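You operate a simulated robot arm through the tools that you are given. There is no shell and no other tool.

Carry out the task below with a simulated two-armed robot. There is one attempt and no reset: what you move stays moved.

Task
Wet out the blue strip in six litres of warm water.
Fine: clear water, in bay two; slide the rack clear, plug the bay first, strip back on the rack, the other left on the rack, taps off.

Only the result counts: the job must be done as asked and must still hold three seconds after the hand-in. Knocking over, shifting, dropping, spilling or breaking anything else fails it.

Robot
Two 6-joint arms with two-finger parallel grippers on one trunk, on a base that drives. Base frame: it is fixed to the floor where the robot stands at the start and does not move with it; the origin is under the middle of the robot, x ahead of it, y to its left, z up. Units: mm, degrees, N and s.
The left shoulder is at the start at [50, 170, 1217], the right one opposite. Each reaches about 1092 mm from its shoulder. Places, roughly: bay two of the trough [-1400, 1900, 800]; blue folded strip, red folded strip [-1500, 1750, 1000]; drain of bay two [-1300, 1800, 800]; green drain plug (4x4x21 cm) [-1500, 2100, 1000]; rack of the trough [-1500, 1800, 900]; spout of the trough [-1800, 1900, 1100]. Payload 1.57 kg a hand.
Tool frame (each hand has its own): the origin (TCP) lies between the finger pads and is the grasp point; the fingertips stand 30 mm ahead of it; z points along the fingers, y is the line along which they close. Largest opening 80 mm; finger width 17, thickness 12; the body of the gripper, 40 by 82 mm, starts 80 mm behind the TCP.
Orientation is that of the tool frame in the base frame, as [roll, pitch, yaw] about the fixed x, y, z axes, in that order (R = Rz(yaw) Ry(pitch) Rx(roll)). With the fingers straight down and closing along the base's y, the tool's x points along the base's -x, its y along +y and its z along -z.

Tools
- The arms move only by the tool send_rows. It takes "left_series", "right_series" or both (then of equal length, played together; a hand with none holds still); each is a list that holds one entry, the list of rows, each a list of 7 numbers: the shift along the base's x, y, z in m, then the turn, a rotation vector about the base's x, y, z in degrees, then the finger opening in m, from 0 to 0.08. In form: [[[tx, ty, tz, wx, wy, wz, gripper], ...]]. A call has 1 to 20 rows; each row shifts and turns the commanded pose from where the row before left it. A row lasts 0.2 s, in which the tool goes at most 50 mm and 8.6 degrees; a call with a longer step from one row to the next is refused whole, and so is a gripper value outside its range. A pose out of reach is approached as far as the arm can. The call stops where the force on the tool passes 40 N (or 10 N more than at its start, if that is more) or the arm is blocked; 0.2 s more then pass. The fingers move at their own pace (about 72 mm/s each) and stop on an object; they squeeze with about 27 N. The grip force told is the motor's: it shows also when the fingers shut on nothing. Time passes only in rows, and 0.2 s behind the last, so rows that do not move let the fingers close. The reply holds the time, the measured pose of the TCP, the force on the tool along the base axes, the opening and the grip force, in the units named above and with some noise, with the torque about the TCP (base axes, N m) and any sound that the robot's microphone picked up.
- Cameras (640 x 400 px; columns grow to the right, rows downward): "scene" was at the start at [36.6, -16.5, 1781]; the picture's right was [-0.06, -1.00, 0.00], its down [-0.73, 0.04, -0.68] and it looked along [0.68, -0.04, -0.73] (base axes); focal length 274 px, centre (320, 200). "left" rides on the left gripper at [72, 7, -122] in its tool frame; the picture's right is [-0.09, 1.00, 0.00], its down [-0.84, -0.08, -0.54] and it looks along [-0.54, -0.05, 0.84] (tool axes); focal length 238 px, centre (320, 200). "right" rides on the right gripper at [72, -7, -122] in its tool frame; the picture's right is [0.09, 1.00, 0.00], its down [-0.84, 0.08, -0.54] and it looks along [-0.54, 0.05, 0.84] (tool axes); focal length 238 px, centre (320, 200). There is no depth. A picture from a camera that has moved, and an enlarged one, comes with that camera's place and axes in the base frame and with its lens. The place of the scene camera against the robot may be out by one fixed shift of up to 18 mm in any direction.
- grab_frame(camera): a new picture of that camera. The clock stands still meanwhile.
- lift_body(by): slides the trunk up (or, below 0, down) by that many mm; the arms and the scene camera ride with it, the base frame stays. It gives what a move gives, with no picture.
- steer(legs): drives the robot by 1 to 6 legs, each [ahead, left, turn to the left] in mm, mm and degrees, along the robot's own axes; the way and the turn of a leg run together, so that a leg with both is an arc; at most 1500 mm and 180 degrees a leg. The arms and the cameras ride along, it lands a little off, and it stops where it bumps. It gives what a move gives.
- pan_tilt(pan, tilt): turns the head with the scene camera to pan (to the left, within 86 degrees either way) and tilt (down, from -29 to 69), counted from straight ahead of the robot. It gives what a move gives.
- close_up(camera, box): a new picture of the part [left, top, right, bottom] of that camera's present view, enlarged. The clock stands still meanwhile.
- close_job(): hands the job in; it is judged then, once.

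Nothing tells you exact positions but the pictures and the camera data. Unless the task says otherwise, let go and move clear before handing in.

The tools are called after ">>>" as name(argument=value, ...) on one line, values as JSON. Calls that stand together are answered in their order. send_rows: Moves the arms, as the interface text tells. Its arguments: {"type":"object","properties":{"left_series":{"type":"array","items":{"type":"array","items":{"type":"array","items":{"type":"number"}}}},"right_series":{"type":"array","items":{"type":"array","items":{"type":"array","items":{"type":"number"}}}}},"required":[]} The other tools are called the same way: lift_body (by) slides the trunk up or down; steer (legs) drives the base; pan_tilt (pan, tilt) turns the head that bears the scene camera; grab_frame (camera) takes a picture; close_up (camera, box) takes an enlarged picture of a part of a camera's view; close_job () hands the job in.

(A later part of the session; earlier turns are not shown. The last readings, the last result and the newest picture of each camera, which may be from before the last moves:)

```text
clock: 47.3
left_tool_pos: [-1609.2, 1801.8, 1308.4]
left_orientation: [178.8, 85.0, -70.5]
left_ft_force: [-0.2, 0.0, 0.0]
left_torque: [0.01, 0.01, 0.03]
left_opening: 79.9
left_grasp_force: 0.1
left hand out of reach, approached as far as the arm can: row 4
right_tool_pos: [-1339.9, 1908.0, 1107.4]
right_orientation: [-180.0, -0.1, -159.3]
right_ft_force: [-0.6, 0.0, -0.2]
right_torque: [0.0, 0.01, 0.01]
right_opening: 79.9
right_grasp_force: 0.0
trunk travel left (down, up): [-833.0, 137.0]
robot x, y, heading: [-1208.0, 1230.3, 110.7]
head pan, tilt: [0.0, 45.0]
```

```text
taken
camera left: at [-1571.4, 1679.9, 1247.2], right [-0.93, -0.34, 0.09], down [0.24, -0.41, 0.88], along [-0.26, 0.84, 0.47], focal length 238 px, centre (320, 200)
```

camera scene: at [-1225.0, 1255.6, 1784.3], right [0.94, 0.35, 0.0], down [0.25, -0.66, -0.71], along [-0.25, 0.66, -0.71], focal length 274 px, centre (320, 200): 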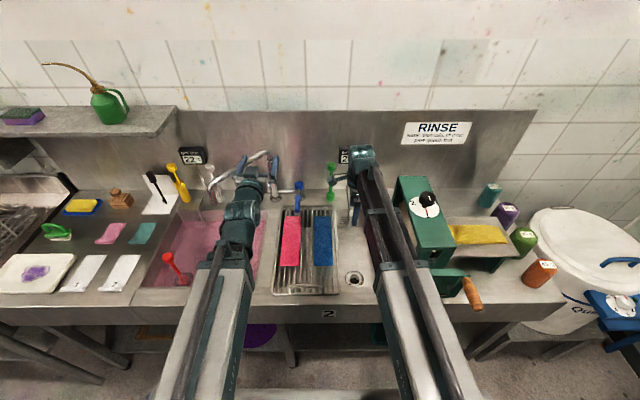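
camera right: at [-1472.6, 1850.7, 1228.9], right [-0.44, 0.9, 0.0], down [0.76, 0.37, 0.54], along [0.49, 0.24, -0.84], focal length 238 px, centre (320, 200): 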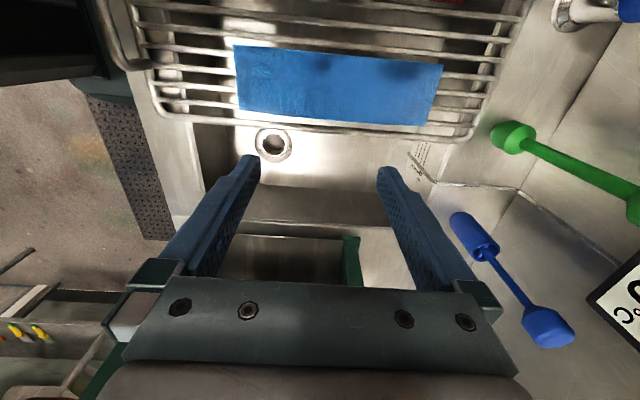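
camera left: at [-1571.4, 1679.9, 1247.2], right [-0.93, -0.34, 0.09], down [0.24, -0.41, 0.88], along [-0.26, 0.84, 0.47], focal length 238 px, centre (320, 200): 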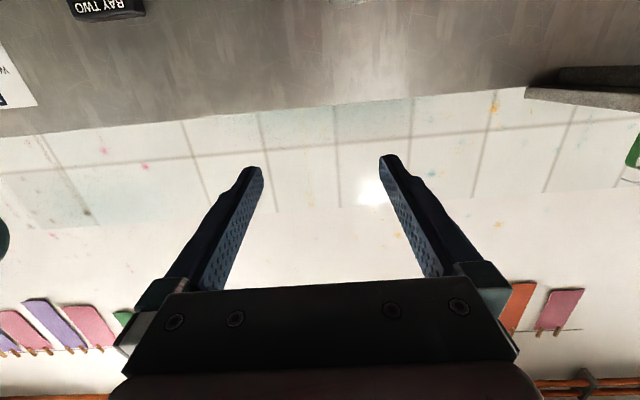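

Left hand is level at z≈1308. To leave room for the right hand's push I swing it to point left, over the front of bay one.

>>> send_rows(left_series=[[[-0.0382, -0.0167, 0, 0, 0, 8.18, 0.08], [-0.0361, -0.0205, 0, 0, 0, 8.18, 0.08], [-0.0334, -0.024, 0, 0, 0, 8.18, 0.08], [-0.0303, -0.0271, 0, 0, 0, 8.18, 0.08], [-0.0268, -0.0297, 0, 0, 0, 8.18, 0.08], [-0.023, -0.0318, 0, 0, 0, 8.18, 0.08], [-0.0188, -0.0333, 0, 0, 0, 8.18, 0.08], [-0.0146, -0.0342, 0, 0, 0, 8.18, 0.08], [-0.0102, -0.0345, 0, 0, 0, 8.18, 0.08], [-0.0058, -0.0343, 0, 0, 0, 8.18, 0.08], [-0.0016, -0.0333, 0, 0, 0, 8.2, 0.08]]])

>>> grab_frame(camera="scene")

>>> grab_frame(camera="right")

```text
clock: 49.7
left_tool_pos: [-1848.1, 1479.3, 1307.5]
left_orientation: [179.0, 84.9, 19.7]
left_ft_force: [0.1, 0.6, 0.3]
left_torque: [-0.01, 0.03, 0.02]
left_opening: 80.1
left_grasp_force: 0.0
right_tool_pos: [-1339.5, 1907.4, 1106.4]
right_orientation: [179.9, -0.1, -159.4]
right_ft_force: [0.0, -0.2, 0.8]
right_torque: [-0.02, 0.01, 0.0]
right_opening: 80.0
right_grasp_force: 0.0
trunk travel left (down, up): [-833.0, 137.0]
robot x, y, heading: [-1209.5, 1228.9, 110.4]
head pan, tilt: [0.0, 45.0]
```

```text
taken
camera scene: at [-1225.5, 1255.5, 1784.3], right [0.94, 0.35, 0.0], down [0.25, -0.66, -0.71], along [-0.25, 0.66, -0.71], focal length 274 px, centre (320, 200)
```

scene: 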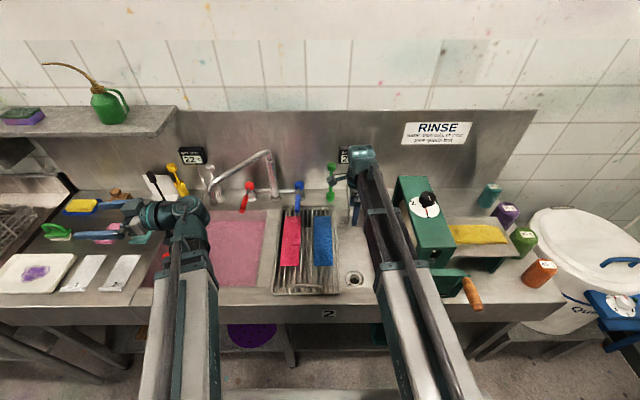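

```text
taken
camera right: at [-1405.1, 1875.8, 1228.9], right [-0.44, 0.9, 0.0], down [0.76, 0.37, 0.54], along [0.49, 0.24, -0.84], focal length 238 px, centre (320, 200)
```

right: 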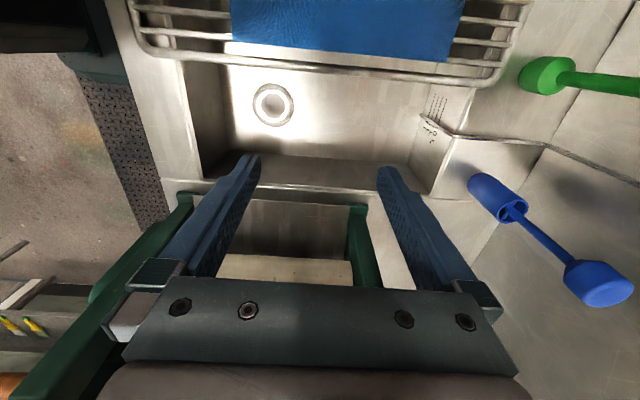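

Left hand is parked clear. I lower the trunk in two steps so the right fingers come down beside the rack's rail.

>>> lift_body(by=-120)

>>> grab_frame(camera="scene")

>>> grab_frame(camera="right")

```text
clock: 51.2
left_tool_pos: [-1848.8, 1480.5, 1188.0]
left_orientation: [178.7, 85.0, 19.5]
left_ft_force: [0.5, 0.6, 0.0]
left_torque: [-0.03, 0.0, 0.0]
left_opening: 79.9
left_grasp_force: 0.1
right_tool_pos: [-1339.3, 1907.4, 986.5]
right_orientation: [179.9, -0.1, -159.4]
right_ft_force: [0.2, -0.3, 0.5]
right_torque: [0.01, 0.01, -0.01]
right_opening: 80.1
right_grasp_force: 0.0
trunk travel left (down, up): [-713.0, 257.0]
robot x, y, heading: [-1205.2, 1230.9, 110.5]
head pan, tilt: [0.0, 45.0]
```

```text
taken
camera scene: at [-1225.2, 1255.4, 1664.3], right [0.94, 0.35, 0.0], down [0.25, -0.66, -0.71], along [-0.25, 0.66, -0.71], focal length 274 px, centre (320, 200)
```

scene: 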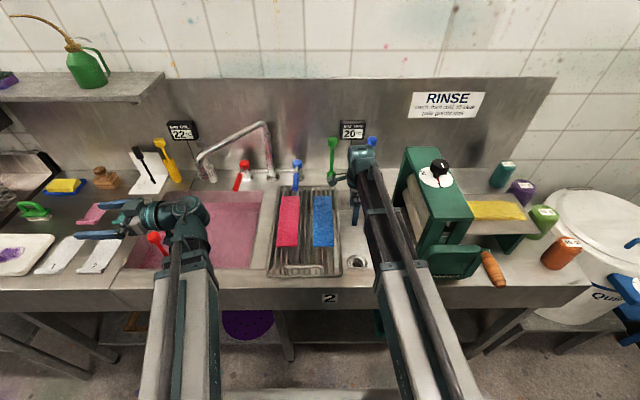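

```text
taken
camera right: at [-1404.9, 1875.8, 1109.0], right [-0.44, 0.9, 0.0], down [0.76, 0.37, 0.54], along [0.49, 0.24, -0.84], focal length 238 px, centre (320, 200)
```

right: 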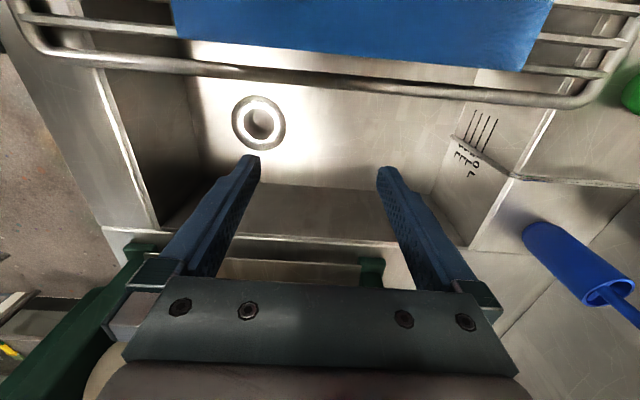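

The rail is to the left of the fingers as planned. I lower the last 76 mm.

>>> lift_body(by=-76)

>>> send_rows(right_series=[[[-0.0094, -0.0035, 0, 0, 0, 0, 0.08], [-0.0094, -0.0035, 0, 0, 0, 0, 0.08], [-0.0094, -0.0035, 0, 0, 0, 0, 0.08], [-0.0094, -0.0035, 0, 0, 0, 0, 0.08], [-0.0094, -0.0035, 0, 0, 0, 0, 0.08], [-0.0094, -0.0035, 0, 0, 0, 0, 0.08], [-0.0094, -0.0035, 0, 0, 0, 0, 0.08], [-0.0094, -0.0035, 0, 0, 0, 0, 0.08]]])

>>> grab_frame(camera="right")

>>> grab_frame(camera="scene")

```text
clock: 52.3
left_tool_pos: [-1848.3, 1480.8, 1111.9]
left_orientation: [178.7, 85.0, 19.3]
left_ft_force: [-0.2, 0.1, 0.0]
left_torque: [0.01, 0.02, 0.02]
left_opening: 79.9
left_grasp_force: 0.1
right_tool_pos: [-1340.3, 1908.0, 911.6]
right_orientation: [180.0, 0.0, -159.3]
right_ft_force: [0.3, -1.1, 0.0]
right_torque: [0.0, 0.01, -0.05]
right_opening: 80.1
right_grasp_force: 0.1
trunk travel left (down, up): [-637.0, 333.0]
robot x, y, heading: [-1210.6, 1231.1, 110.5]
head pan, tilt: [0.0, 45.0]
```

```text
clock: 54.1
left_tool_pos: [-1848.2, 1480.2, 1112.1]
left_orientation: [178.7, 85.0, 19.4]
left_ft_force: [0.7, 0.2, 0.2]
left_torque: [0.02, 0.02, 0.01]
left_opening: 80.2
left_grasp_force: 0.0
right_tool_pos: [-1414.2, 1880.2, 910.5]
right_orientation: [-180.0, -0.2, -159.4]
right_ft_force: [1.0, 0.3, 0.1]
right_torque: [-0.02, -0.01, 0.01]
right_opening: 79.8
right_grasp_force: 0.2
trunk travel left (down, up): [-637.0, 333.0]
robot x, y, heading: [-1209.8, 1228.2, 110.5]
head pan, tilt: [0.0, 45.0]
```

```text
taken
camera right: at [-1480.2, 1847.7, 1033.0], right [-0.44, 0.9, 0.0], down [0.76, 0.37, 0.54], along [0.49, 0.24, -0.84], focal length 238 px, centre (320, 200)
```

right: 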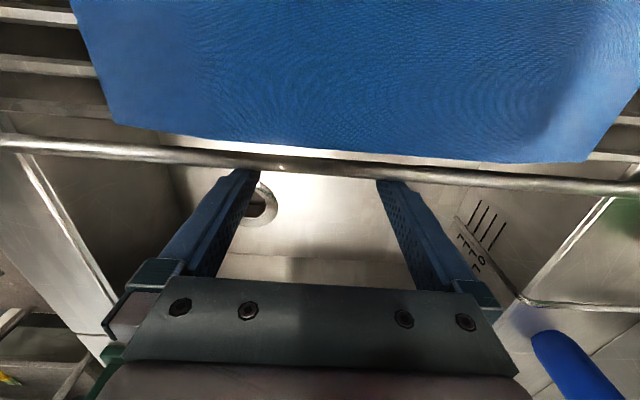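

```text
taken
camera scene: at [-1225.1, 1255.5, 1588.3], right [0.94, 0.35, 0.0], down [0.25, -0.66, -0.71], along [-0.25, 0.66, -0.71], focal length 274 px, centre (320, 200)
```

scene: 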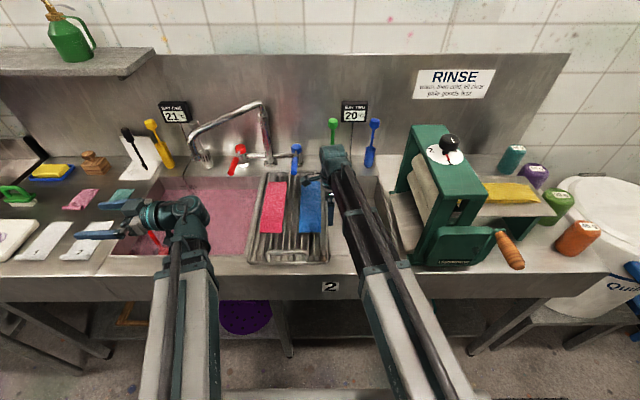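

The rack already moves easily under the fingers and stays square. I push on by 190 mm to bring it clear of bay two.

>>> send_rows(right_series=[[[-0.0094, -0.0035, 0, 0, 0, 0, 0.08], [-0.0094, -0.0035, 0, 0, 0, 0, 0.08], [-0.0094, -0.0035, 0, 0, 0, 0, 0.08], [-0.0094, -0.0035, 0, 0, 0, 0, 0.08], [-0.0094, -0.0035, 0, 0, 0, 0, 0.08], [-0.0094, -0.0035, 0, 0, 0, 0, 0.08], [-0.0094, -0.0035, 0, 0, 0, 0, 0.08], [-0.0094, -0.0035, 0, 0, 0, 0, 0.08], [-0.0094, -0.0035, 0, 0, 0, 0, 0.08], [-0.0094, -0.0035, 0, 0, 0, 0, 0.08]]])

>>> close_up(camera="scene", box=[140, 90, 420, 300])

```text
clock: 56.3
left_tool_pos: [-1847.9, 1481.1, 1112.4]
left_orientation: [178.8, 84.9, 19.4]
left_ft_force: [-0.7, 0.7, -0.8]
left_torque: [-0.1, 0.0, -0.01]
left_opening: 80.0
left_grasp_force: 0.2
right_tool_pos: [-1509.9, 1844.9, 911.9]
right_orientation: [-180.0, -0.2, -159.4]
right_ft_force: [-0.1, -0.6, -0.6]
right_torque: [0.01, -0.01, -0.01]
right_opening: 80.2
right_grasp_force: 0.0
trunk travel left (down, up): [-637.0, 333.0]
robot x, y, heading: [-1209.4, 1229.6, 110.6]
head pan, tilt: [0.0, 45.0]
```

```text
1.90 times, centred on (280, 195) of scene
camera zoom: at [-1225.2, 1255.5, 1588.3], right [0.94, 0.35, 0.0], down [0.25, -0.66, -0.71], along [-0.25, 0.66, -0.71], focal length 522 px, centre (396, 210)
```

zoom: 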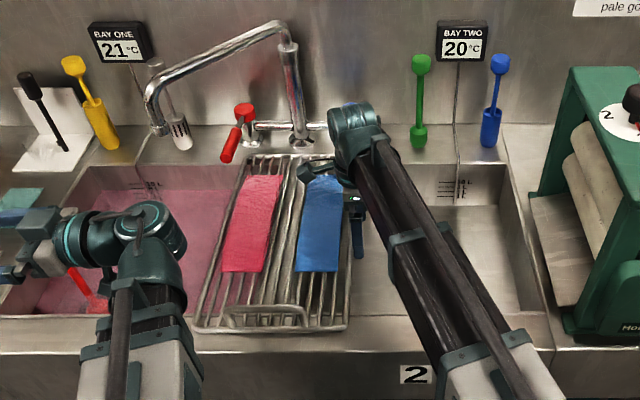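

The rack slides square. I push the remaining 90 mm.

>>> send_rows(right_series=[[[-0.0094, -0.0035, 0, 0, 0, 0, 0.08], [-0.0094, -0.0035, 0, 0, 0, 0, 0.08], [-0.0094, -0.0035, 0, 0, 0, 0, 0.08], [-0.0094, -0.0035, 0, 0, 0, 0, 0.08], [-0.0094, -0.0035, 0, 0, 0, 0, 0.08], [-0.0094, -0.0035, 0, 0, 0, 0, 0.08], [-0.0094, -0.0035, 0, 0, 0, 0, 0.08], [-0.0094, -0.0035, 0, 0, 0, 0, 0.08]]])

>>> close_up(camera="scene", box=[140, 90, 420, 300])

>>> grab_frame(camera="right")

```text
clock: 58.1
left_tool_pos: [-1848.7, 1480.6, 1112.0]
left_orientation: [178.7, 85.0, 19.3]
left_ft_force: [-1.6, -1.1, 0.1]
left_torque: [0.01, 0.0, 0.01]
left_opening: 79.7
left_grasp_force: 0.0
right_tool_pos: [-1584.7, 1816.5, 911.6]
right_orientation: [180.0, -0.1, -159.5]
right_ft_force: [1.4, 0.2, 0.7]
right_torque: [-0.01, 0.02, 0.04]
right_opening: 80.2
right_grasp_force: 0.0
trunk travel left (down, up): [-637.0, 333.0]
robot x, y, heading: [-1210.3, 1232.0, 110.7]
head pan, tilt: [0.0, 45.0]
```

```text
1.90 times, centred on (280, 195) of scene
camera zoom: at [-1225.2, 1255.5, 1588.2], right [0.94, 0.35, 0.0], down [0.25, -0.66, -0.71], along [-0.25, 0.66, -0.71], focal length 522 px, centre (396, 210)
```

zoom: 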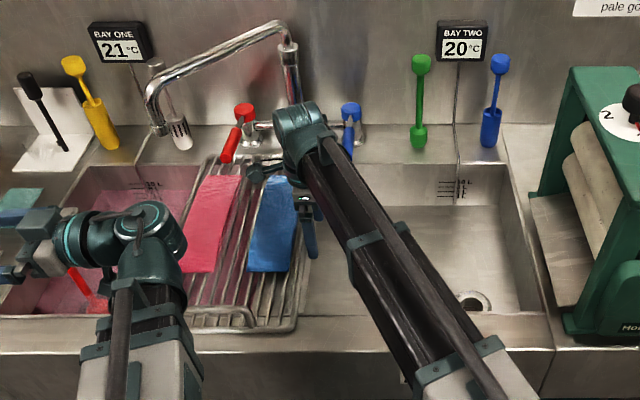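

```text
taken
camera right: at [-1649.4, 1784.7, 1032.9], right [-0.44, 0.9, 0.0], down [0.76, 0.37, 0.54], along [0.49, 0.24, -0.84], focal length 238 px, centre (320, 200)
```

right: 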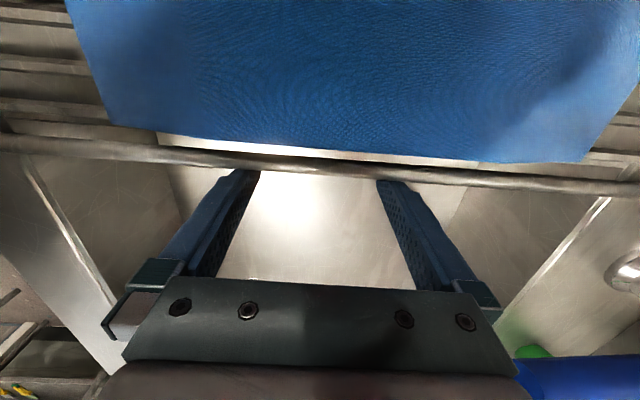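

The rack has moved about 217 mm; I check whether it is fully past bay two's left edge.

>>> close_up(camera="scene", box=[230, 160, 330, 280])

>>> close_up(camera="right", box=[0, 80, 320, 280])

```text
3.33 times, centred on (280, 220) of scene
camera zoom: at [-1225.2, 1255.5, 1588.2], right [0.94, 0.35, 0.0], down [0.25, -0.66, -0.71], along [-0.25, 0.66, -0.71], focal length 914 px, centre (453, 133)
```

zoom: 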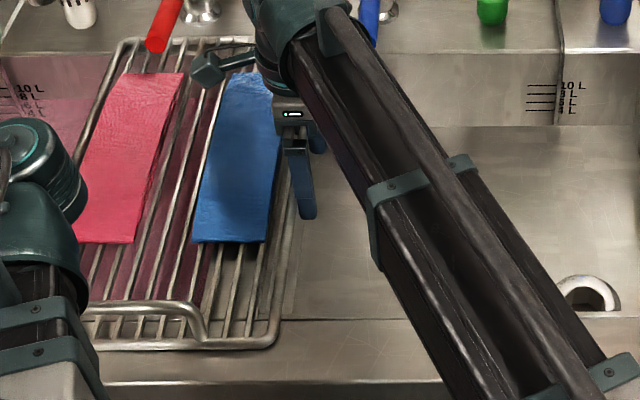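

```text
2.00 times, centred on (160, 180) of right
camera zoom: at [-1649.4, 1784.7, 1032.9], right [-0.44, 0.9, 0.0], down [0.76, 0.37, 0.54], along [0.49, 0.24, -0.84], focal length 477 px, centre (640, 240)
```

zoom: 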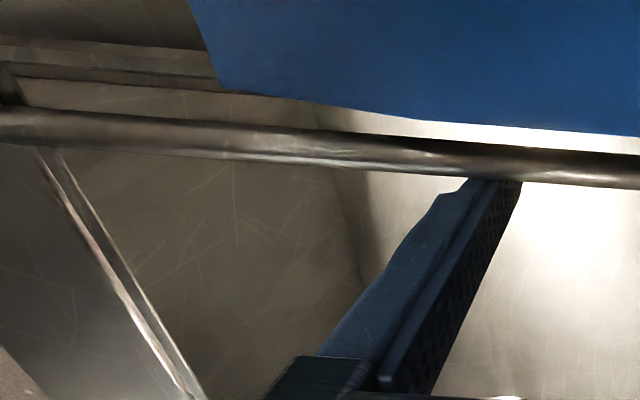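

Bay two's left edge lies at about r −165, so the rack needs about 25 mm more; the divider would block the fingertips at this height. I raise the trunk 18 mm so the tips just clear the rim but still catch the rail, and push on.

>>> lift_body(by=18)

>>> send_rows(right_series=[[[-0.0065, -0.0025, 0, 0, 0, 0, 0.08], [-0.0065, -0.0025, 0, 0, 0, 0, 0.08], [-0.0065, -0.0025, 0, 0, 0, 0, 0.08], [-0.0065, -0.0025, 0, 0, 0, 0, 0.08], [-0.0065, -0.0025, 0, 0, 0, 0, 0.08]]])

>>> close_up(camera="scene", box=[230, 160, 330, 280])

>>> grab_frame(camera="right")

```text
clock: 58.8
left_tool_pos: [-1848.6, 1481.2, 1129.2]
left_orientation: [178.6, 84.9, 19.3]
left_ft_force: [0.3, 0.8, 0.6]
left_torque: [0.02, -0.01, 0.0]
left_opening: 79.9
left_grasp_force: 0.1
right_tool_pos: [-1584.5, 1816.7, 930.0]
right_orientation: [180.0, -0.1, -159.4]
right_ft_force: [-0.2, -0.2, 0.6]
right_torque: [0.01, -0.02, 0.0]
right_opening: 80.1
right_grasp_force: 0.1
trunk travel left (down, up): [-655.0, 315.0]
robot x, y, heading: [-1209.4, 1228.3, 110.5]
head pan, tilt: [0.0, 45.0]
```

```text
clock: 59.8
left_tool_pos: [-1848.0, 1482.1, 1130.8]
left_orientation: [178.8, 84.9, 19.4]
left_ft_force: [-0.4, 0.1, 0.1]
left_torque: [-0.05, -0.03, 0.01]
left_opening: 79.8
left_grasp_force: 0.1
right_tool_pos: [-1599.4, 1810.7, 929.0]
right_orientation: [-179.9, 0.9, -159.6]
right_ft_force: [8.5, 3.1, -1.0]
right_torque: [0.13, -0.27, 0.37]
right_opening: 79.9
right_grasp_force: 0.0
trunk travel left (down, up): [-655.0, 315.0]
robot x, y, heading: [-1208.2, 1228.7, 110.7]
head pan, tilt: [0.0, 45.0]
stopped in row 5 (right hand): the force on the tool passed its limit at 45 N (the readings are from after the stop); the commanded pose is now the measured one
```

```text
3.33 times, centred on (280, 220) of scene
camera zoom: at [-1224.7, 1255.5, 1606.4], right [0.94, 0.35, 0.0], down [0.25, -0.66, -0.71], along [-0.25, 0.66, -0.71], focal length 914 px, centre (453, 133)
```

zoom: 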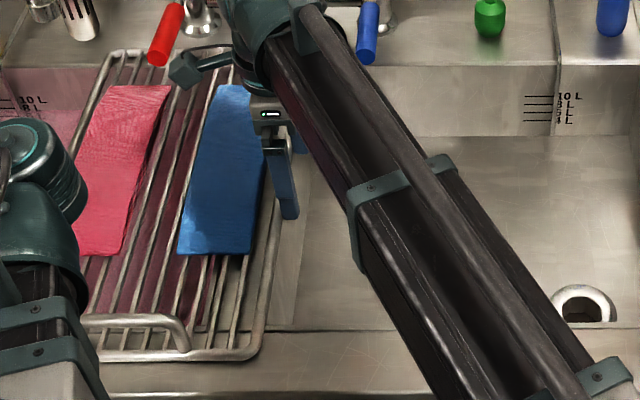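

```text
taken
camera right: at [-1666.7, 1778.7, 1049.9], right [-0.43, 0.9, 0.0], down [0.75, 0.36, 0.55], along [0.5, 0.24, -0.83], focal length 238 px, centre (320, 200)
```

right: 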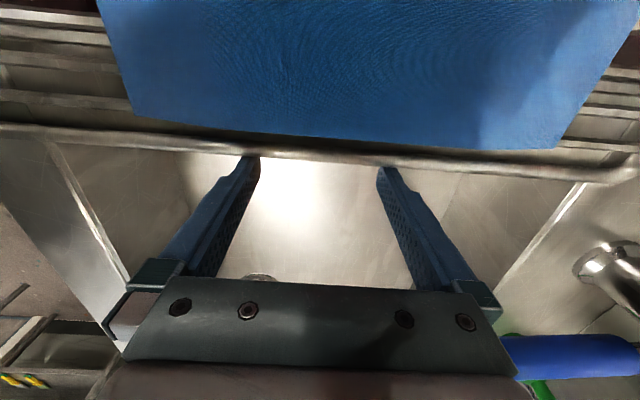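

The push stopped at 45 N; the rack now looks past the bay's edge. I back the hand off, raise the trunk and check the rack from above.

>>> send_rows(right_series=[[[0.0094, 0.0035, 0, 0, 0, 0, 0.08], [0.0188, 0.007, 0, 0, 0, 0, 0.08], [0.0188, 0.007, 0, 0, 0, 0, 0.08], [0.028, 0.0105, 0, 0, 0, 0, 0.08], [0.028, 0.0105, 0, 0, 0, 0, 0.08]]])

>>> lift_body(by=178)

>>> send_rows(right_series=[[[0.028, 0.0105, 0, 0, 0, 0, 0.08], [0.028, 0.0105, 0, 0, 0, 0, 0.08], [0.028, 0.0105, 0, 0, 0, 0, 0.08], [0.028, 0.0105, 0, 0, 0, 0, 0.08], [0.028, 0.0105, 0, 0, 0, 0, 0.08]]])

>>> close_up(camera="scene", box=[200, 150, 360, 310])

>>> grab_frame(camera="right")

```text
clock: 61.0
left_tool_pos: [-1846.9, 1480.2, 1129.7]
left_orientation: [178.7, 84.9, 19.3]
left_ft_force: [-0.4, -0.5, 0.1]
left_torque: [-0.03, -0.04, -0.02]
left_opening: 80.0
left_grasp_force: 0.1
right_tool_pos: [-1496.8, 1847.5, 928.8]
right_orientation: [-179.9, 0.7, -159.6]
right_ft_force: [0.5, 0.0, -0.8]
right_torque: [0.02, -0.03, 0.03]
right_opening: 80.0
right_grasp_force: 0.0
trunk travel left (down, up): [-655.0, 315.0]
robot x, y, heading: [-1207.5, 1226.5, 110.5]
head pan, tilt: [0.0, 45.0]
```

```text
clock: 63.0
left_tool_pos: [-1848.1, 1481.2, 1308.1]
left_orientation: [178.7, 85.0, 19.3]
left_ft_force: [0.2, -0.6, -0.6]
left_torque: [0.02, 0.0, 0.03]
left_opening: 80.1
left_grasp_force: 0.0
right_tool_pos: [-1499.0, 1847.3, 1106.5]
right_orientation: [-179.8, 0.6, -159.6]
right_ft_force: [-0.3, 0.0, -0.8]
right_torque: [0.0, -0.02, 0.0]
right_opening: 80.0
right_grasp_force: 0.1
trunk travel left (down, up): [-833.0, 137.0]
robot x, y, heading: [-1207.6, 1231.3, 110.7]
head pan, tilt: [0.0, 45.0]
```

```text
clock: 64.2
left_tool_pos: [-1847.3, 1481.6, 1307.2]
left_orientation: [178.7, 85.0, 19.3]
left_ft_force: [-0.8, -0.3, 0.1]
left_torque: [0.02, 0.01, -0.02]
left_opening: 79.9
left_grasp_force: 0.1
right_tool_pos: [-1357.7, 1900.8, 1106.3]
right_orientation: [-179.9, 0.7, -159.6]
right_ft_force: [0.4, 0.2, -0.2]
right_torque: [0.0, 0.02, -0.02]
right_opening: 79.8
right_grasp_force: 0.0
trunk travel left (down, up): [-833.0, 137.0]
robot x, y, heading: [-1210.1, 1225.7, 110.6]
head pan, tilt: [0.0, 45.0]
```

```text
2.50 times, centred on (280, 230) of scene
camera zoom: at [-1224.0, 1255.9, 1784.3], right [0.94, 0.35, 0.0], down [0.25, -0.66, -0.71], along [-0.25, 0.66, -0.71], focal length 685 px, centre (420, 125)
```

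zoom: 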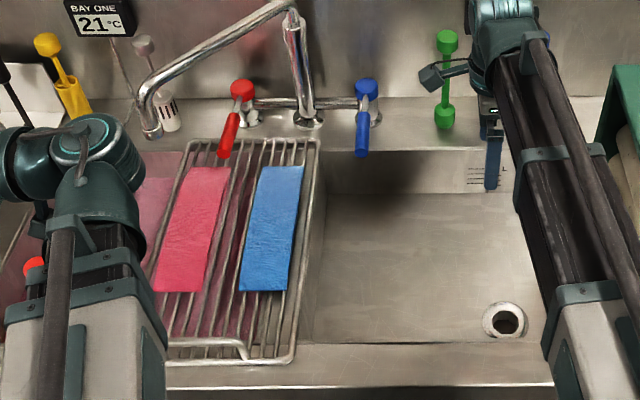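

```text
taken
camera right: at [-1423.9, 1869.2, 1228.0], right [-0.43, 0.9, 0.0], down [0.75, 0.36, 0.55], along [0.5, 0.24, -0.83], focal length 238 px, centre (320, 200)
```

right: 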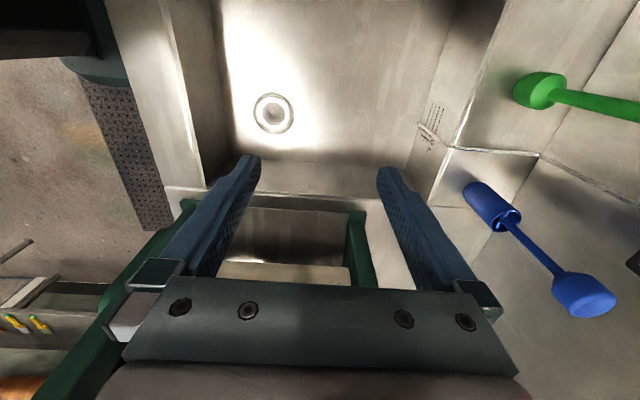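

>>> close_up(camera="scene", box=[255, 190, 305, 240])

>>> close_up(camera="scene", box=[250, 260, 310, 320])

```text
8.00 times, centred on (280, 215) of scene
camera zoom: at [-1224.0, 1255.9, 1784.3], right [0.94, 0.35, 0.0], down [0.25, -0.66, -0.71], along [-0.25, 0.66, -0.71], focal length 2193 px, centre (640, 80)
```

zoom: 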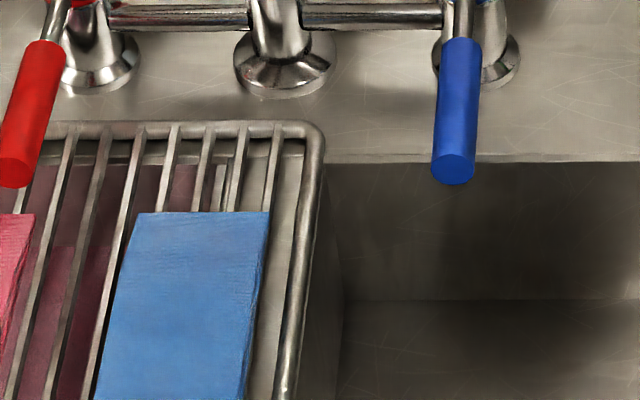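

```text
6.67 times, centred on (280, 290) of scene
camera zoom: at [-1224.0, 1255.9, 1784.3], right [0.94, 0.35, 0.0], down [0.25, -0.66, -0.71], along [-0.25, 0.66, -0.71], focal length 1828 px, centre (587, -400)
```

zoom: 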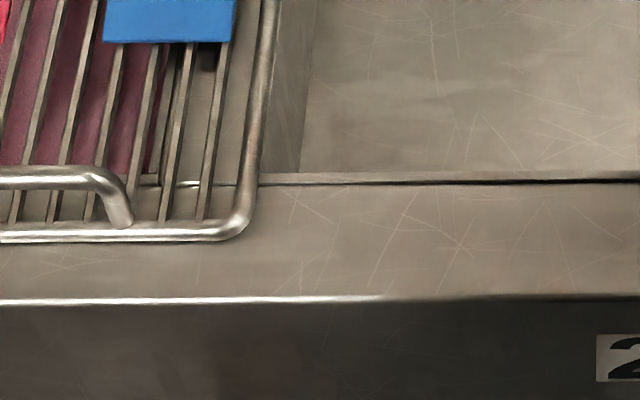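

The rack is flush with the bay's edge; the stop came from the fingertips meeting the divider. I come down again a few mm higher than before and push about 25 mm more.

>>> send_rows(right_series=[[[-0.0375, -0.0141, 0, 0, 0, 0, 0.08], [-0.0375, -0.0141, 0, 0, 0, 0, 0.08], [-0.0375, -0.0141, 0, 0, 0, 0, 0.08], [-0.0375, -0.0141, 0, 0, 0, 0, 0.08], [-0.0375, -0.0141, 0, 0, 0, 0, 0.08], [-0.028, -0.0105, 0, 0, 0, 0, 0.08]]])

>>> lift_body(by=-174)

```text
clock: 65.6
left_tool_pos: [-1847.7, 1481.2, 1308.4]
left_orientation: [178.8, 84.9, 19.1]
left_ft_force: [-0.1, 0.8, 0.4]
left_torque: [-0.02, 0.0, 0.0]
left_opening: 80.0
left_grasp_force: 0.1
right_tool_pos: [-1574.4, 1818.5, 1107.6]
right_orientation: [-179.9, 0.8, -159.6]
right_ft_force: [0.5, -0.7, -0.5]
right_torque: [-0.01, 0.02, -0.03]
right_opening: 80.0
right_grasp_force: 0.1
trunk travel left (down, up): [-833.0, 137.0]
robot x, y, heading: [-1207.0, 1232.6, 110.3]
head pan, tilt: [0.0, 45.0]
```

```text
clock: 67.5
left_tool_pos: [-1846.6, 1480.6, 1133.7]
left_orientation: [178.8, 84.9, 19.3]
left_ft_force: [-0.1, -0.3, 0.0]
left_torque: [0.02, 0.0, 0.0]
left_opening: 79.9
left_grasp_force: 0.0
right_tool_pos: [-1573.1, 1818.8, 932.9]
right_orientation: [-179.9, 0.7, -159.5]
right_ft_force: [-0.7, -0.2, 0.6]
right_torque: [0.01, 0.0, -0.02]
right_opening: 80.1
right_grasp_force: 0.1
trunk travel left (down, up): [-659.0, 311.0]
robot x, y, heading: [-1208.7, 1228.8, 110.4]
head pan, tilt: [0.0, 45.0]
```

>>> send_rows(right_series=[[[-0.0061, -0.0023, 0, 0, 0, 0, 0.08], [-0.0061, -0.0023, 0, 0, 0, 0, 0.08], [-0.0061, -0.0023, 0, 0, 0, 0, 0.08], [-0.0061, -0.0023, 0, 0, 0, 0, 0.08], [-0.0061, -0.0023, 0, 0, 0, 0, 0.08], [-0.0061, -0.0023, 0, 0, 0, 0, 0.08]]])

>>> grab_frame(camera="right")

```text
clock: 68.9
left_tool_pos: [-1847.9, 1481.7, 1133.5]
left_orientation: [178.7, 85.1, 19.3]
left_ft_force: [0.1, -0.2, 0.2]
left_torque: [-0.01, 0.0, 0.04]
left_opening: 80.1
left_grasp_force: 0.1
right_tool_pos: [-1609.2, 1804.5, 932.8]
right_orientation: [180.0, 0.6, -159.6]
right_ft_force: [0.3, 0.6, -0.1]
right_torque: [0.0, 0.0, 0.02]
right_opening: 79.9
right_grasp_force: 0.1
trunk travel left (down, up): [-659.0, 311.0]
robot x, y, heading: [-1204.9, 1232.5, 110.8]
head pan, tilt: [0.0, 45.0]
```

```text
taken
camera right: at [-1676.3, 1773.4, 1054.0], right [-0.43, 0.9, 0.0], down [0.75, 0.36, 0.55], along [0.5, 0.24, -0.83], focal length 238 px, centre (320, 200)
```

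right: 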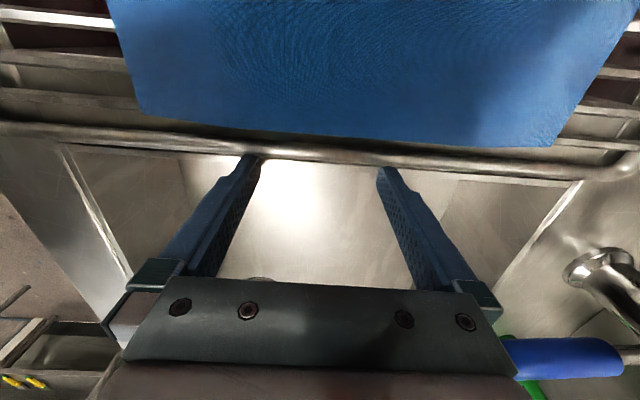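

No obstruction now; the rack follows. I push a further 20 mm.

>>> send_rows(right_series=[[[-0.0047, -0.0018, 0, 0, 0, 0, 0.08], [-0.0047, -0.0018, 0, 0, 0, 0, 0.08], [-0.0047, -0.0018, 0, 0, 0, 0, 0.08], [-0.0047, -0.0018, 0, 0, 0, 0, 0.08]]])

>>> grab_frame(camera="right")

>>> send_rows(right_series=[[[0.0094, 0.0035, 0, 0, 0, 0, 0.08], [0.0188, 0.007, 0, 0, 0, 0, 0.08], [0.0188, 0.007, 0, 0, 0, 0, 0.08], [0.028, 0.0105, 0, 0, 0, 0, 0.08], [0.028, 0.0105, 0, 0, 0, 0, 0.08]]])

>>> lift_body(by=174)

>>> send_rows(right_series=[[[0.028, 0.0105, 0, 0, 0, 0, 0.08], [0.028, 0.0105, 0, 0, 0, 0, 0.08], [0.028, 0.0105, 0, 0, 0, 0, 0.08], [0.028, 0.0105, 0, 0, 0, 0, 0.08], [0.028, 0.0105, 0, 0, 0, 0, 0.08]]])

>>> close_up(camera="scene", box=[200, 150, 360, 310])

```text
clock: 69.9
left_tool_pos: [-1847.4, 1480.8, 1133.2]
left_orientation: [178.7, 85.0, 19.3]
left_ft_force: [-0.1, 0.0, -0.2]
left_torque: [0.03, 0.0, -0.02]
left_opening: 79.9
left_grasp_force: 0.1
right_tool_pos: [-1628.0, 1797.4, 933.4]
right_orientation: [-179.9, 0.7, -159.7]
right_ft_force: [1.1, 0.5, 0.1]
right_torque: [-0.02, 0.0, 0.05]
right_opening: 80.1
right_grasp_force: 0.0
trunk travel left (down, up): [-659.0, 311.0]
robot x, y, heading: [-1209.3, 1230.2, 110.4]
head pan, tilt: [0.0, 45.0]
```

```text
taken
camera right: at [-1695.0, 1766.3, 1054.0], right [-0.43, 0.9, 0.0], down [0.75, 0.36, 0.55], along [0.5, 0.24, -0.83], focal length 238 px, centre (320, 200)
```

right: 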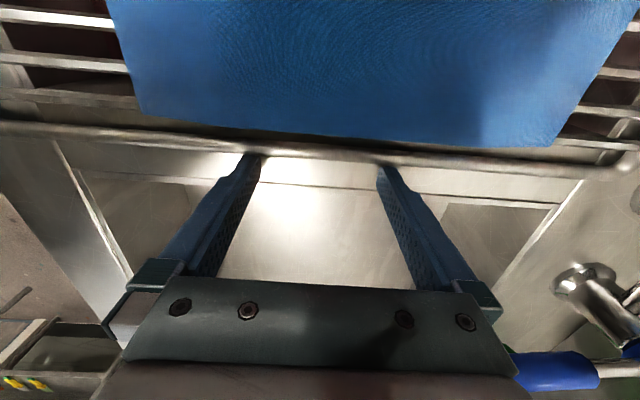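

```text
clock: 71.1
left_tool_pos: [-1847.7, 1482.8, 1134.7]
left_orientation: [178.8, 85.0, 19.4]
left_ft_force: [0.7, -0.3, -0.1]
left_torque: [-0.02, -0.01, -0.01]
left_opening: 79.9
left_grasp_force: 0.1
right_tool_pos: [-1524.0, 1835.5, 932.9]
right_orientation: [-179.8, 0.7, -159.5]
right_ft_force: [-0.3, -0.4, 0.1]
right_torque: [0.02, -0.03, 0.02]
right_opening: 80.0
right_grasp_force: 0.1
trunk travel left (down, up): [-659.0, 311.0]
robot x, y, heading: [-1207.2, 1229.9, 110.5]
head pan, tilt: [0.0, 45.0]
```

```text
clock: 73.1
left_tool_pos: [-1846.5, 1481.1, 1307.5]
left_orientation: [178.7, 85.0, 19.2]
left_ft_force: [0.6, 0.5, 0.1]
left_torque: [0.0, 0.0, 0.03]
left_opening: 80.1
left_grasp_force: 0.0
right_tool_pos: [-1525.4, 1835.7, 1107.2]
right_orientation: [-179.9, 0.6, -159.6]
right_ft_force: [0.3, 0.2, -0.8]
right_torque: [-0.03, 0.0, -0.01]
right_opening: 80.0
right_grasp_force: 0.0
trunk travel left (down, up): [-833.0, 137.0]
robot x, y, heading: [-1206.0, 1227.7, 110.6]
head pan, tilt: [0.0, 45.0]
```

```text
clock: 74.3
left_tool_pos: [-1847.6, 1480.7, 1307.8]
left_orientation: [178.7, 85.0, 19.3]
left_ft_force: [-0.2, -0.3, 0.3]
left_torque: [0.0, -0.03, 0.03]
left_opening: 79.7
left_grasp_force: 0.1
right_tool_pos: [-1384.7, 1886.9, 1107.2]
right_orientation: [-179.9, 0.7, -159.5]
right_ft_force: [0.6, -1.4, -1.0]
right_torque: [0.01, 0.03, -0.01]
right_opening: 79.8
right_grasp_force: 0.0
trunk travel left (down, up): [-833.0, 137.0]
robot x, y, heading: [-1204.3, 1230.3, 110.2]
head pan, tilt: [0.0, 45.0]
```

```text
2.50 times, centred on (280, 230) of scene
camera zoom: at [-1224.0, 1255.8, 1784.3], right [0.94, 0.35, 0.0], down [0.25, -0.66, -0.71], along [-0.25, 0.66, -0.71], focal length 685 px, centre (420, 125)
```

zoom: 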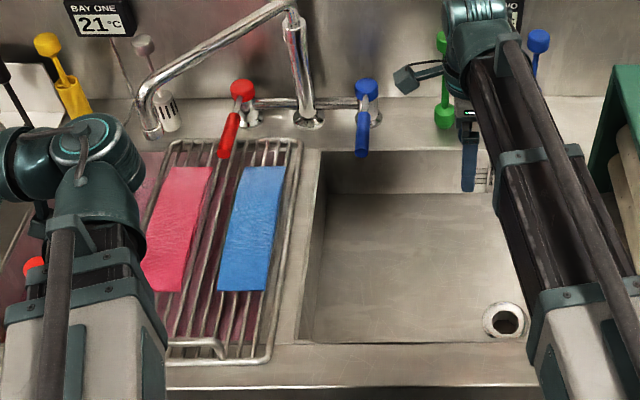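

The rack is now clear of bay two with the divider showing. Next is the green plug at the rear ledge (a≈942, r≈45): I turn the right hand back, tilt it 40° forward and look at the plug.

>>> send_rows(right_series=[[[-0.0016, -0.0006, 0, 0, 0, 8.19, 0.08], [-0.0016, -0.0006, 0, 0, 0, 8.19, 0.08], [-0.0016, -0.0006, 0, 0, 0, 8.19, 0.08], [-0.0016, -0.0006, 0, 0, 0, 8.19, 0.08], [-0.0016, -0.0006, 0, 0, 0, 8.19, 0.08], [-0.0016, -0.0006, 0, 0, 0, 8.19, 0.08], [-0.0016, -0.0006, 0, 0, 0, 8.19, 0.08], [-0.0016, -0.0006, 0, 0, 0, 8.19, 0.08], [-0.0016, -0.0006, 0, 0, 0, 8.19, 0.08], [-0.0016, -0.0006, 0, 0, 0, 8.19, 0.08], [-0.0016, -0.0006, 0, 0, 0, 8.19, 0.08], [-0.0105, 0.028, 0.0021, 7.49, 2.82, 0, 0.08], [-0.0103, 0.0275, 0.0062, 7.49, 2.82, 0, 0.08], [-0.0099, 0.0264, 0.0101, 7.49, 2.82, 0, 0.08], [-0.0093, 0.0247, 0.0142, 7.49, 2.82, 0, 0.08], [-0.0086, 0.0227, 0.0176, 7.49, 2.82, 0, 0.08]]])

>>> lift_body(by=-122)

>>> grab_frame(camera="right")

>>> grab_frame(camera="scene")

```text
clock: 77.7
left_tool_pos: [-1847.7, 1480.7, 1307.8]
left_orientation: [178.6, 85.1, 19.3]
left_ft_force: [-0.4, -0.3, -0.2]
left_torque: [-0.02, 0.0, -0.01]
left_opening: 79.8
left_grasp_force: 0.0
right_tool_pos: [-1450.5, 2009.1, 1160.8]
right_orientation: [179.9, 40.7, -69.5]
right_ft_force: [0.3, 0.2, 0.4]
right_torque: [0.0, 0.04, 0.04]
right_opening: 80.1
right_grasp_force: 0.2
trunk travel left (down, up): [-833.0, 137.0]
robot x, y, heading: [-1208.4, 1230.0, 110.3]
head pan, tilt: [0.0, 45.0]
```

```text
clock: 79.2
left_tool_pos: [-1848.0, 1481.6, 1185.0]
left_orientation: [178.9, 85.1, 19.2]
left_ft_force: [-0.1, 0.2, 0.6]
left_torque: [0.03, 0.0, 0.01]
left_opening: 80.1
left_grasp_force: 0.1
right_tool_pos: [-1451.4, 2008.3, 1038.7]
right_orientation: [-179.9, 40.7, -69.5]
right_ft_force: [-0.1, -1.1, 0.5]
right_torque: [-0.02, 0.0, -0.02]
right_opening: 80.0
right_grasp_force: 0.1
trunk travel left (down, up): [-711.0, 259.0]
robot x, y, heading: [-1203.0, 1230.1, 110.5]
head pan, tilt: [0.0, 45.0]
```

```text
taken
camera right: at [-1397.9, 1886.4, 1083.7], right [-0.91, -0.41, -0.06], down [-0.17, 0.24, 0.96], along [-0.38, 0.88, -0.29], focal length 238 px, centre (320, 200)
```

right: 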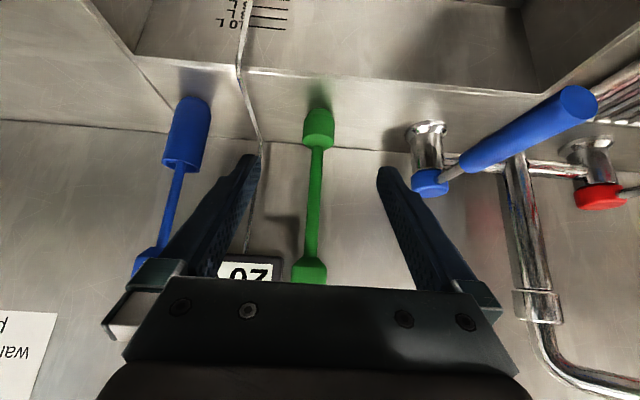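

```text
taken
camera scene: at [-1224.5, 1255.6, 1662.3], right [0.94, 0.35, 0.0], down [0.25, -0.66, -0.71], along [-0.25, 0.66, -0.71], focal length 274 px, centre (320, 200)
```

scene: 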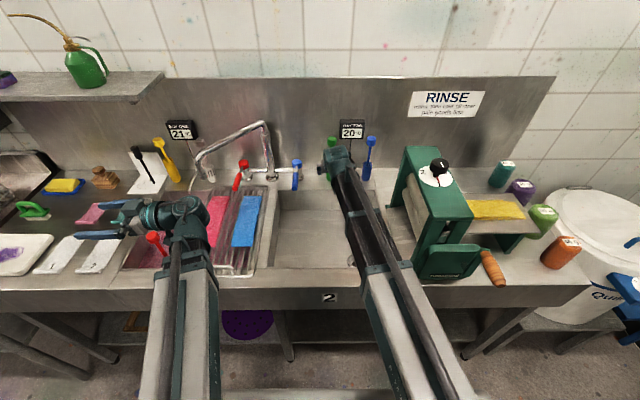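

The plug stands between the fingers at r≈48. I narrow the opening and move forward towards its stem, then check.

>>> send_rows(right_series=[[[0.0033, 0.0012, 0, 0, 0, 0, 0.05], [-0.007, 0.0187, 0, 0, 0, 0, 0.05], [-0.007, 0.0187, 0, 0, 0, 0, 0.05], [-0.007, 0.0187, 0, 0, 0, 0, 0.05], [-0.007, 0.0187, 0, 0, 0, 0, 0.05]]])

>>> grab_frame(camera="right")

```text
clock: 80.4
left_tool_pos: [-1847.3, 1481.5, 1185.6]
left_orientation: [178.7, 85.0, 19.0]
left_ft_force: [0.5, -0.2, 0.6]
left_torque: [0.0, -0.01, 0.0]
left_opening: 79.7
left_grasp_force: 0.1
right_tool_pos: [-1475.2, 2086.0, 1038.1]
right_orientation: [179.8, 40.6, -69.5]
right_ft_force: [1.0, 1.4, 0.0]
right_torque: [0.04, 0.02, -0.02]
right_opening: 49.8
right_grasp_force: 0.0
trunk travel left (down, up): [-711.0, 259.0]
robot x, y, heading: [-1203.8, 1228.5, 110.6]
head pan, tilt: [0.0, 45.0]
```

```text
taken
camera right: at [-1423.0, 1963.3, 1083.5], right [-0.91, -0.41, -0.06], down [-0.17, 0.24, 0.96], along [-0.38, 0.88, -0.29], focal length 238 px, centre (320, 200)
```

right: 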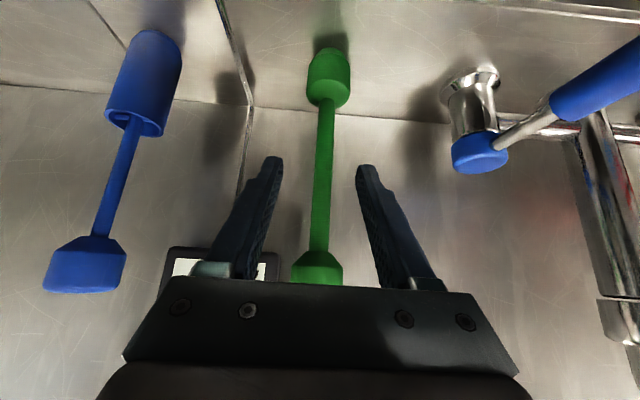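

The stem is centred between the fingers. I advance 38 mm and close.

>>> send_rows(right_series=[[[-0.0045, 0.0119, 0, 0, 0, 0, 0.05], [-0.0045, 0.0119, 0, 0, 0, 0, 0.05], [-0.0045, 0.0119, 0, 0, 0, 0, 0.05], [0, 0, 0, 0, 0, 0, 0.0], [0, 0, 0, 0, 0, 0, 0.0], [0, 0, 0, 0, 0, 0, 0.0], [0, 0, 0, 0, 0, 0, 0.0]]])

>>> grab_frame(camera="right")

```text
clock: 82.0
left_tool_pos: [-1847.9, 1482.4, 1185.1]
left_orientation: [178.8, 85.0, 19.3]
left_ft_force: [0.1, -0.8, -0.8]
left_torque: [-0.01, 0.01, -0.05]
left_opening: 79.9
left_grasp_force: 0.0
right_tool_pos: [-1489.2, 2121.2, 1039.3]
right_orientation: [-180.0, 40.8, -69.5]
right_ft_force: [-0.4, -0.3, -0.3]
right_torque: [-0.03, 0.07, 0.03]
right_opening: 12.9
right_grasp_force: 27.3
trunk travel left (down, up): [-711.0, 259.0]
robot x, y, heading: [-1207.9, 1226.6, 110.4]
head pan, tilt: [0.0, 45.0]
```

```text
taken
camera right: at [-1436.3, 1998.1, 1083.7], right [-0.91, -0.41, -0.06], down [-0.17, 0.24, 0.96], along [-0.38, 0.88, -0.29], focal length 238 px, centre (320, 200)
```

right: 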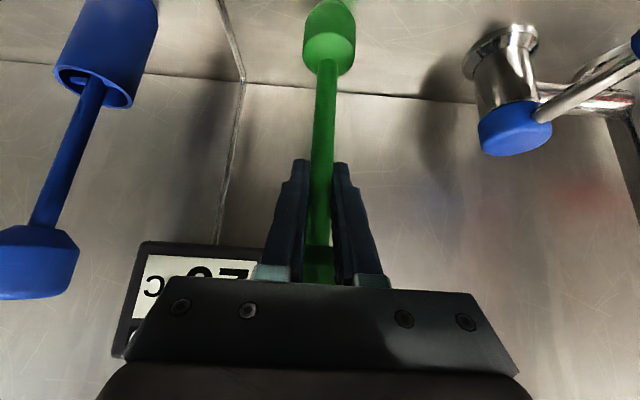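

The stem is gripped (12.9 mm). I lift it by the trunk and check that it hangs straight.

>>> lift_body(by=75)

>>> steer(legs=[[-70, 0, 0]])

>>> grab_frame(camera="right")

>>> grab_frame(camera="scene")

```text
clock: 83.1
left_tool_pos: [-1847.2, 1480.8, 1259.9]
left_orientation: [178.6, 85.0, 19.1]
left_ft_force: [-0.8, 0.3, 0.7]
left_torque: [0.0, -0.03, -0.02]
left_opening: 79.8
left_grasp_force: 0.0
right_tool_pos: [-1489.2, 2121.8, 1113.2]
right_orientation: [-180.0, 40.6, -69.5]
right_ft_force: [0.1, -1.0, -1.0]
right_torque: [-0.01, 0.08, 0.01]
right_opening: 13.0
right_grasp_force: 27.4
trunk travel left (down, up): [-786.0, 184.0]
robot x, y, heading: [-1208.9, 1227.8, 110.7]
head pan, tilt: [0.0, 45.0]
```

```text
clock: 84.2
left_tool_pos: [-1821.9, 1414.6, 1261.5]
left_orientation: [179.6, 85.1, 19.9]
left_ft_force: [0.6, -0.4, -0.8]
left_torque: [0.03, 0.0, -0.05]
left_opening: 80.2
left_grasp_force: 0.1
right_tool_pos: [-1464.6, 2054.7, 1115.1]
right_orientation: [179.9, 40.6, -69.5]
right_ft_force: [0.1, -0.7, -0.4]
right_torque: [0.04, -0.02, -0.01]
right_opening: 13.0
right_grasp_force: 26.8
trunk travel left (down, up): [-786.0, 184.0]
robot x, y, heading: [-1178.7, 1162.4, 110.6]
head pan, tilt: [0.0, 45.0]
```

```text
taken
camera right: at [-1411.3, 1931.0, 1159.6], right [-0.91, -0.41, -0.06], down [-0.17, 0.24, 0.96], along [-0.38, 0.88, -0.28], focal length 238 px, centre (320, 200)
```

right: 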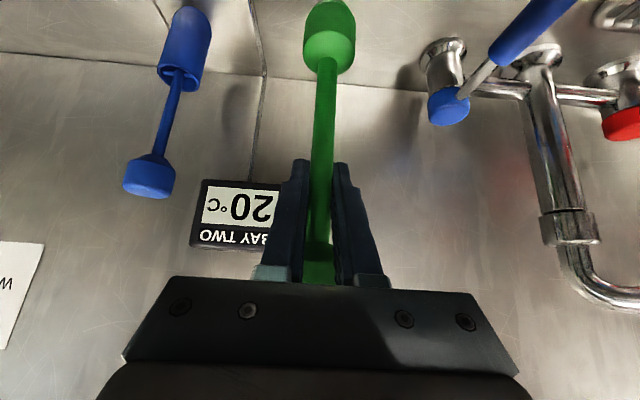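

```text
taken
camera scene: at [-1199.3, 1188.0, 1737.3], right [0.94, 0.35, 0.0], down [0.25, -0.66, -0.71], along [-0.25, 0.66, -0.71], focal length 274 px, centre (320, 200)
```

scene: 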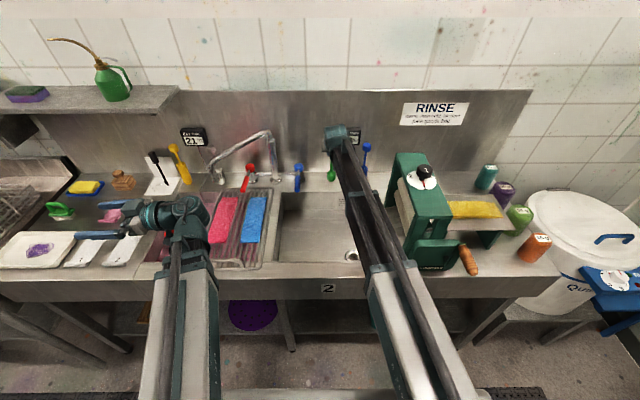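

The plug sits straight in the hand, unchanged. I carry it over the drain (a≈602, r≈138) at this height and look.

>>> send_rows(right_series=[[[0.0224, -0.0277, 0, 0, 0, 0, 0.0], [0.0224, -0.0277, 0, 0, 0, 0, 0.0], [0.0224, -0.0277, 0, 0, 0, 0, 0.0], [0.0224, -0.0277, 0, 0, 0, 0, 0.0], [0.0224, -0.0277, 0, 0, 0, 0, 0.0], [0.0224, -0.0277, 0, 0, 0, 0, 0.0], [0.0224, -0.0277, 0, 0, 0, 0, 0.0], [0.0224, -0.0277, 0, 0, 0, 0, 0.0]]])

>>> lift_body(by=-90)

>>> grab_frame(camera="right")

>>> close_up(camera="scene", box=[260, 180, 420, 300])

```text
clock: 86.0
left_tool_pos: [-1821.4, 1415.3, 1260.6]
left_orientation: [178.9, 85.0, 19.4]
left_ft_force: [0.5, 0.3, 0.2]
left_torque: [-0.02, 0.0, -0.01]
left_opening: 80.0
left_grasp_force: 0.1
right_tool_pos: [-1285.4, 1832.8, 1113.8]
right_orientation: [180.0, 40.7, -69.6]
right_ft_force: [-1.1, 0.2, -1.0]
right_torque: [0.02, -0.01, 0.01]
right_opening: 13.4
right_grasp_force: 26.6
trunk travel left (down, up): [-786.0, 184.0]
robot x, y, heading: [-1182.3, 1162.8, 110.5]
head pan, tilt: [0.0, 45.0]
```

```text
clock: 87.2
left_tool_pos: [-1823.3, 1415.1, 1170.6]
left_orientation: [178.7, 85.0, 19.3]
left_ft_force: [0.2, 0.4, 0.3]
left_torque: [0.0, 0.02, 0.0]
left_opening: 80.2
left_grasp_force: 0.0
right_tool_pos: [-1285.5, 1834.2, 1023.6]
right_orientation: [180.0, 40.8, -69.5]
right_ft_force: [0.1, -0.2, -1.2]
right_torque: [-0.04, 0.01, 0.01]
right_opening: 13.2
right_grasp_force: 26.4
trunk travel left (down, up): [-696.0, 274.0]
robot x, y, heading: [-1181.2, 1161.6, 110.3]
head pan, tilt: [0.0, 45.0]
```

```text
taken
camera right: at [-1232.6, 1710.8, 1068.7], right [-0.91, -0.41, -0.06], down [-0.17, 0.24, 0.96], along [-0.38, 0.88, -0.29], focal length 238 px, centre (320, 200)
```

right: 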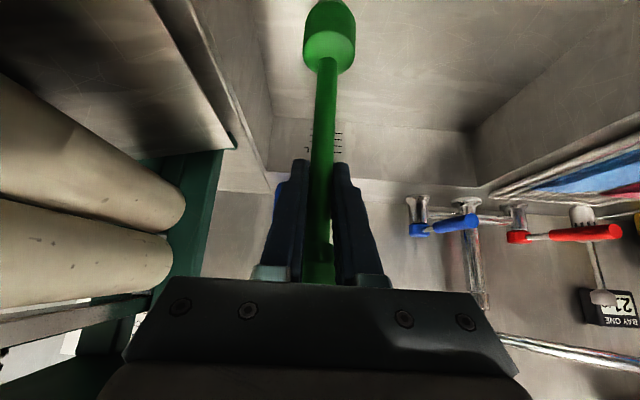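

```text
3.33 times, centred on (340, 240) of scene
camera zoom: at [-1199.8, 1189.6, 1647.3], right [0.94, 0.35, 0.0], down [0.25, -0.66, -0.71], along [-0.25, 0.66, -0.71], focal length 914 px, centre (253, 67)
```

zoom: 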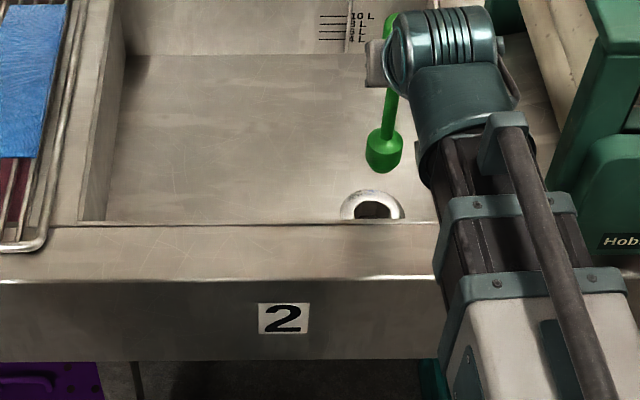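

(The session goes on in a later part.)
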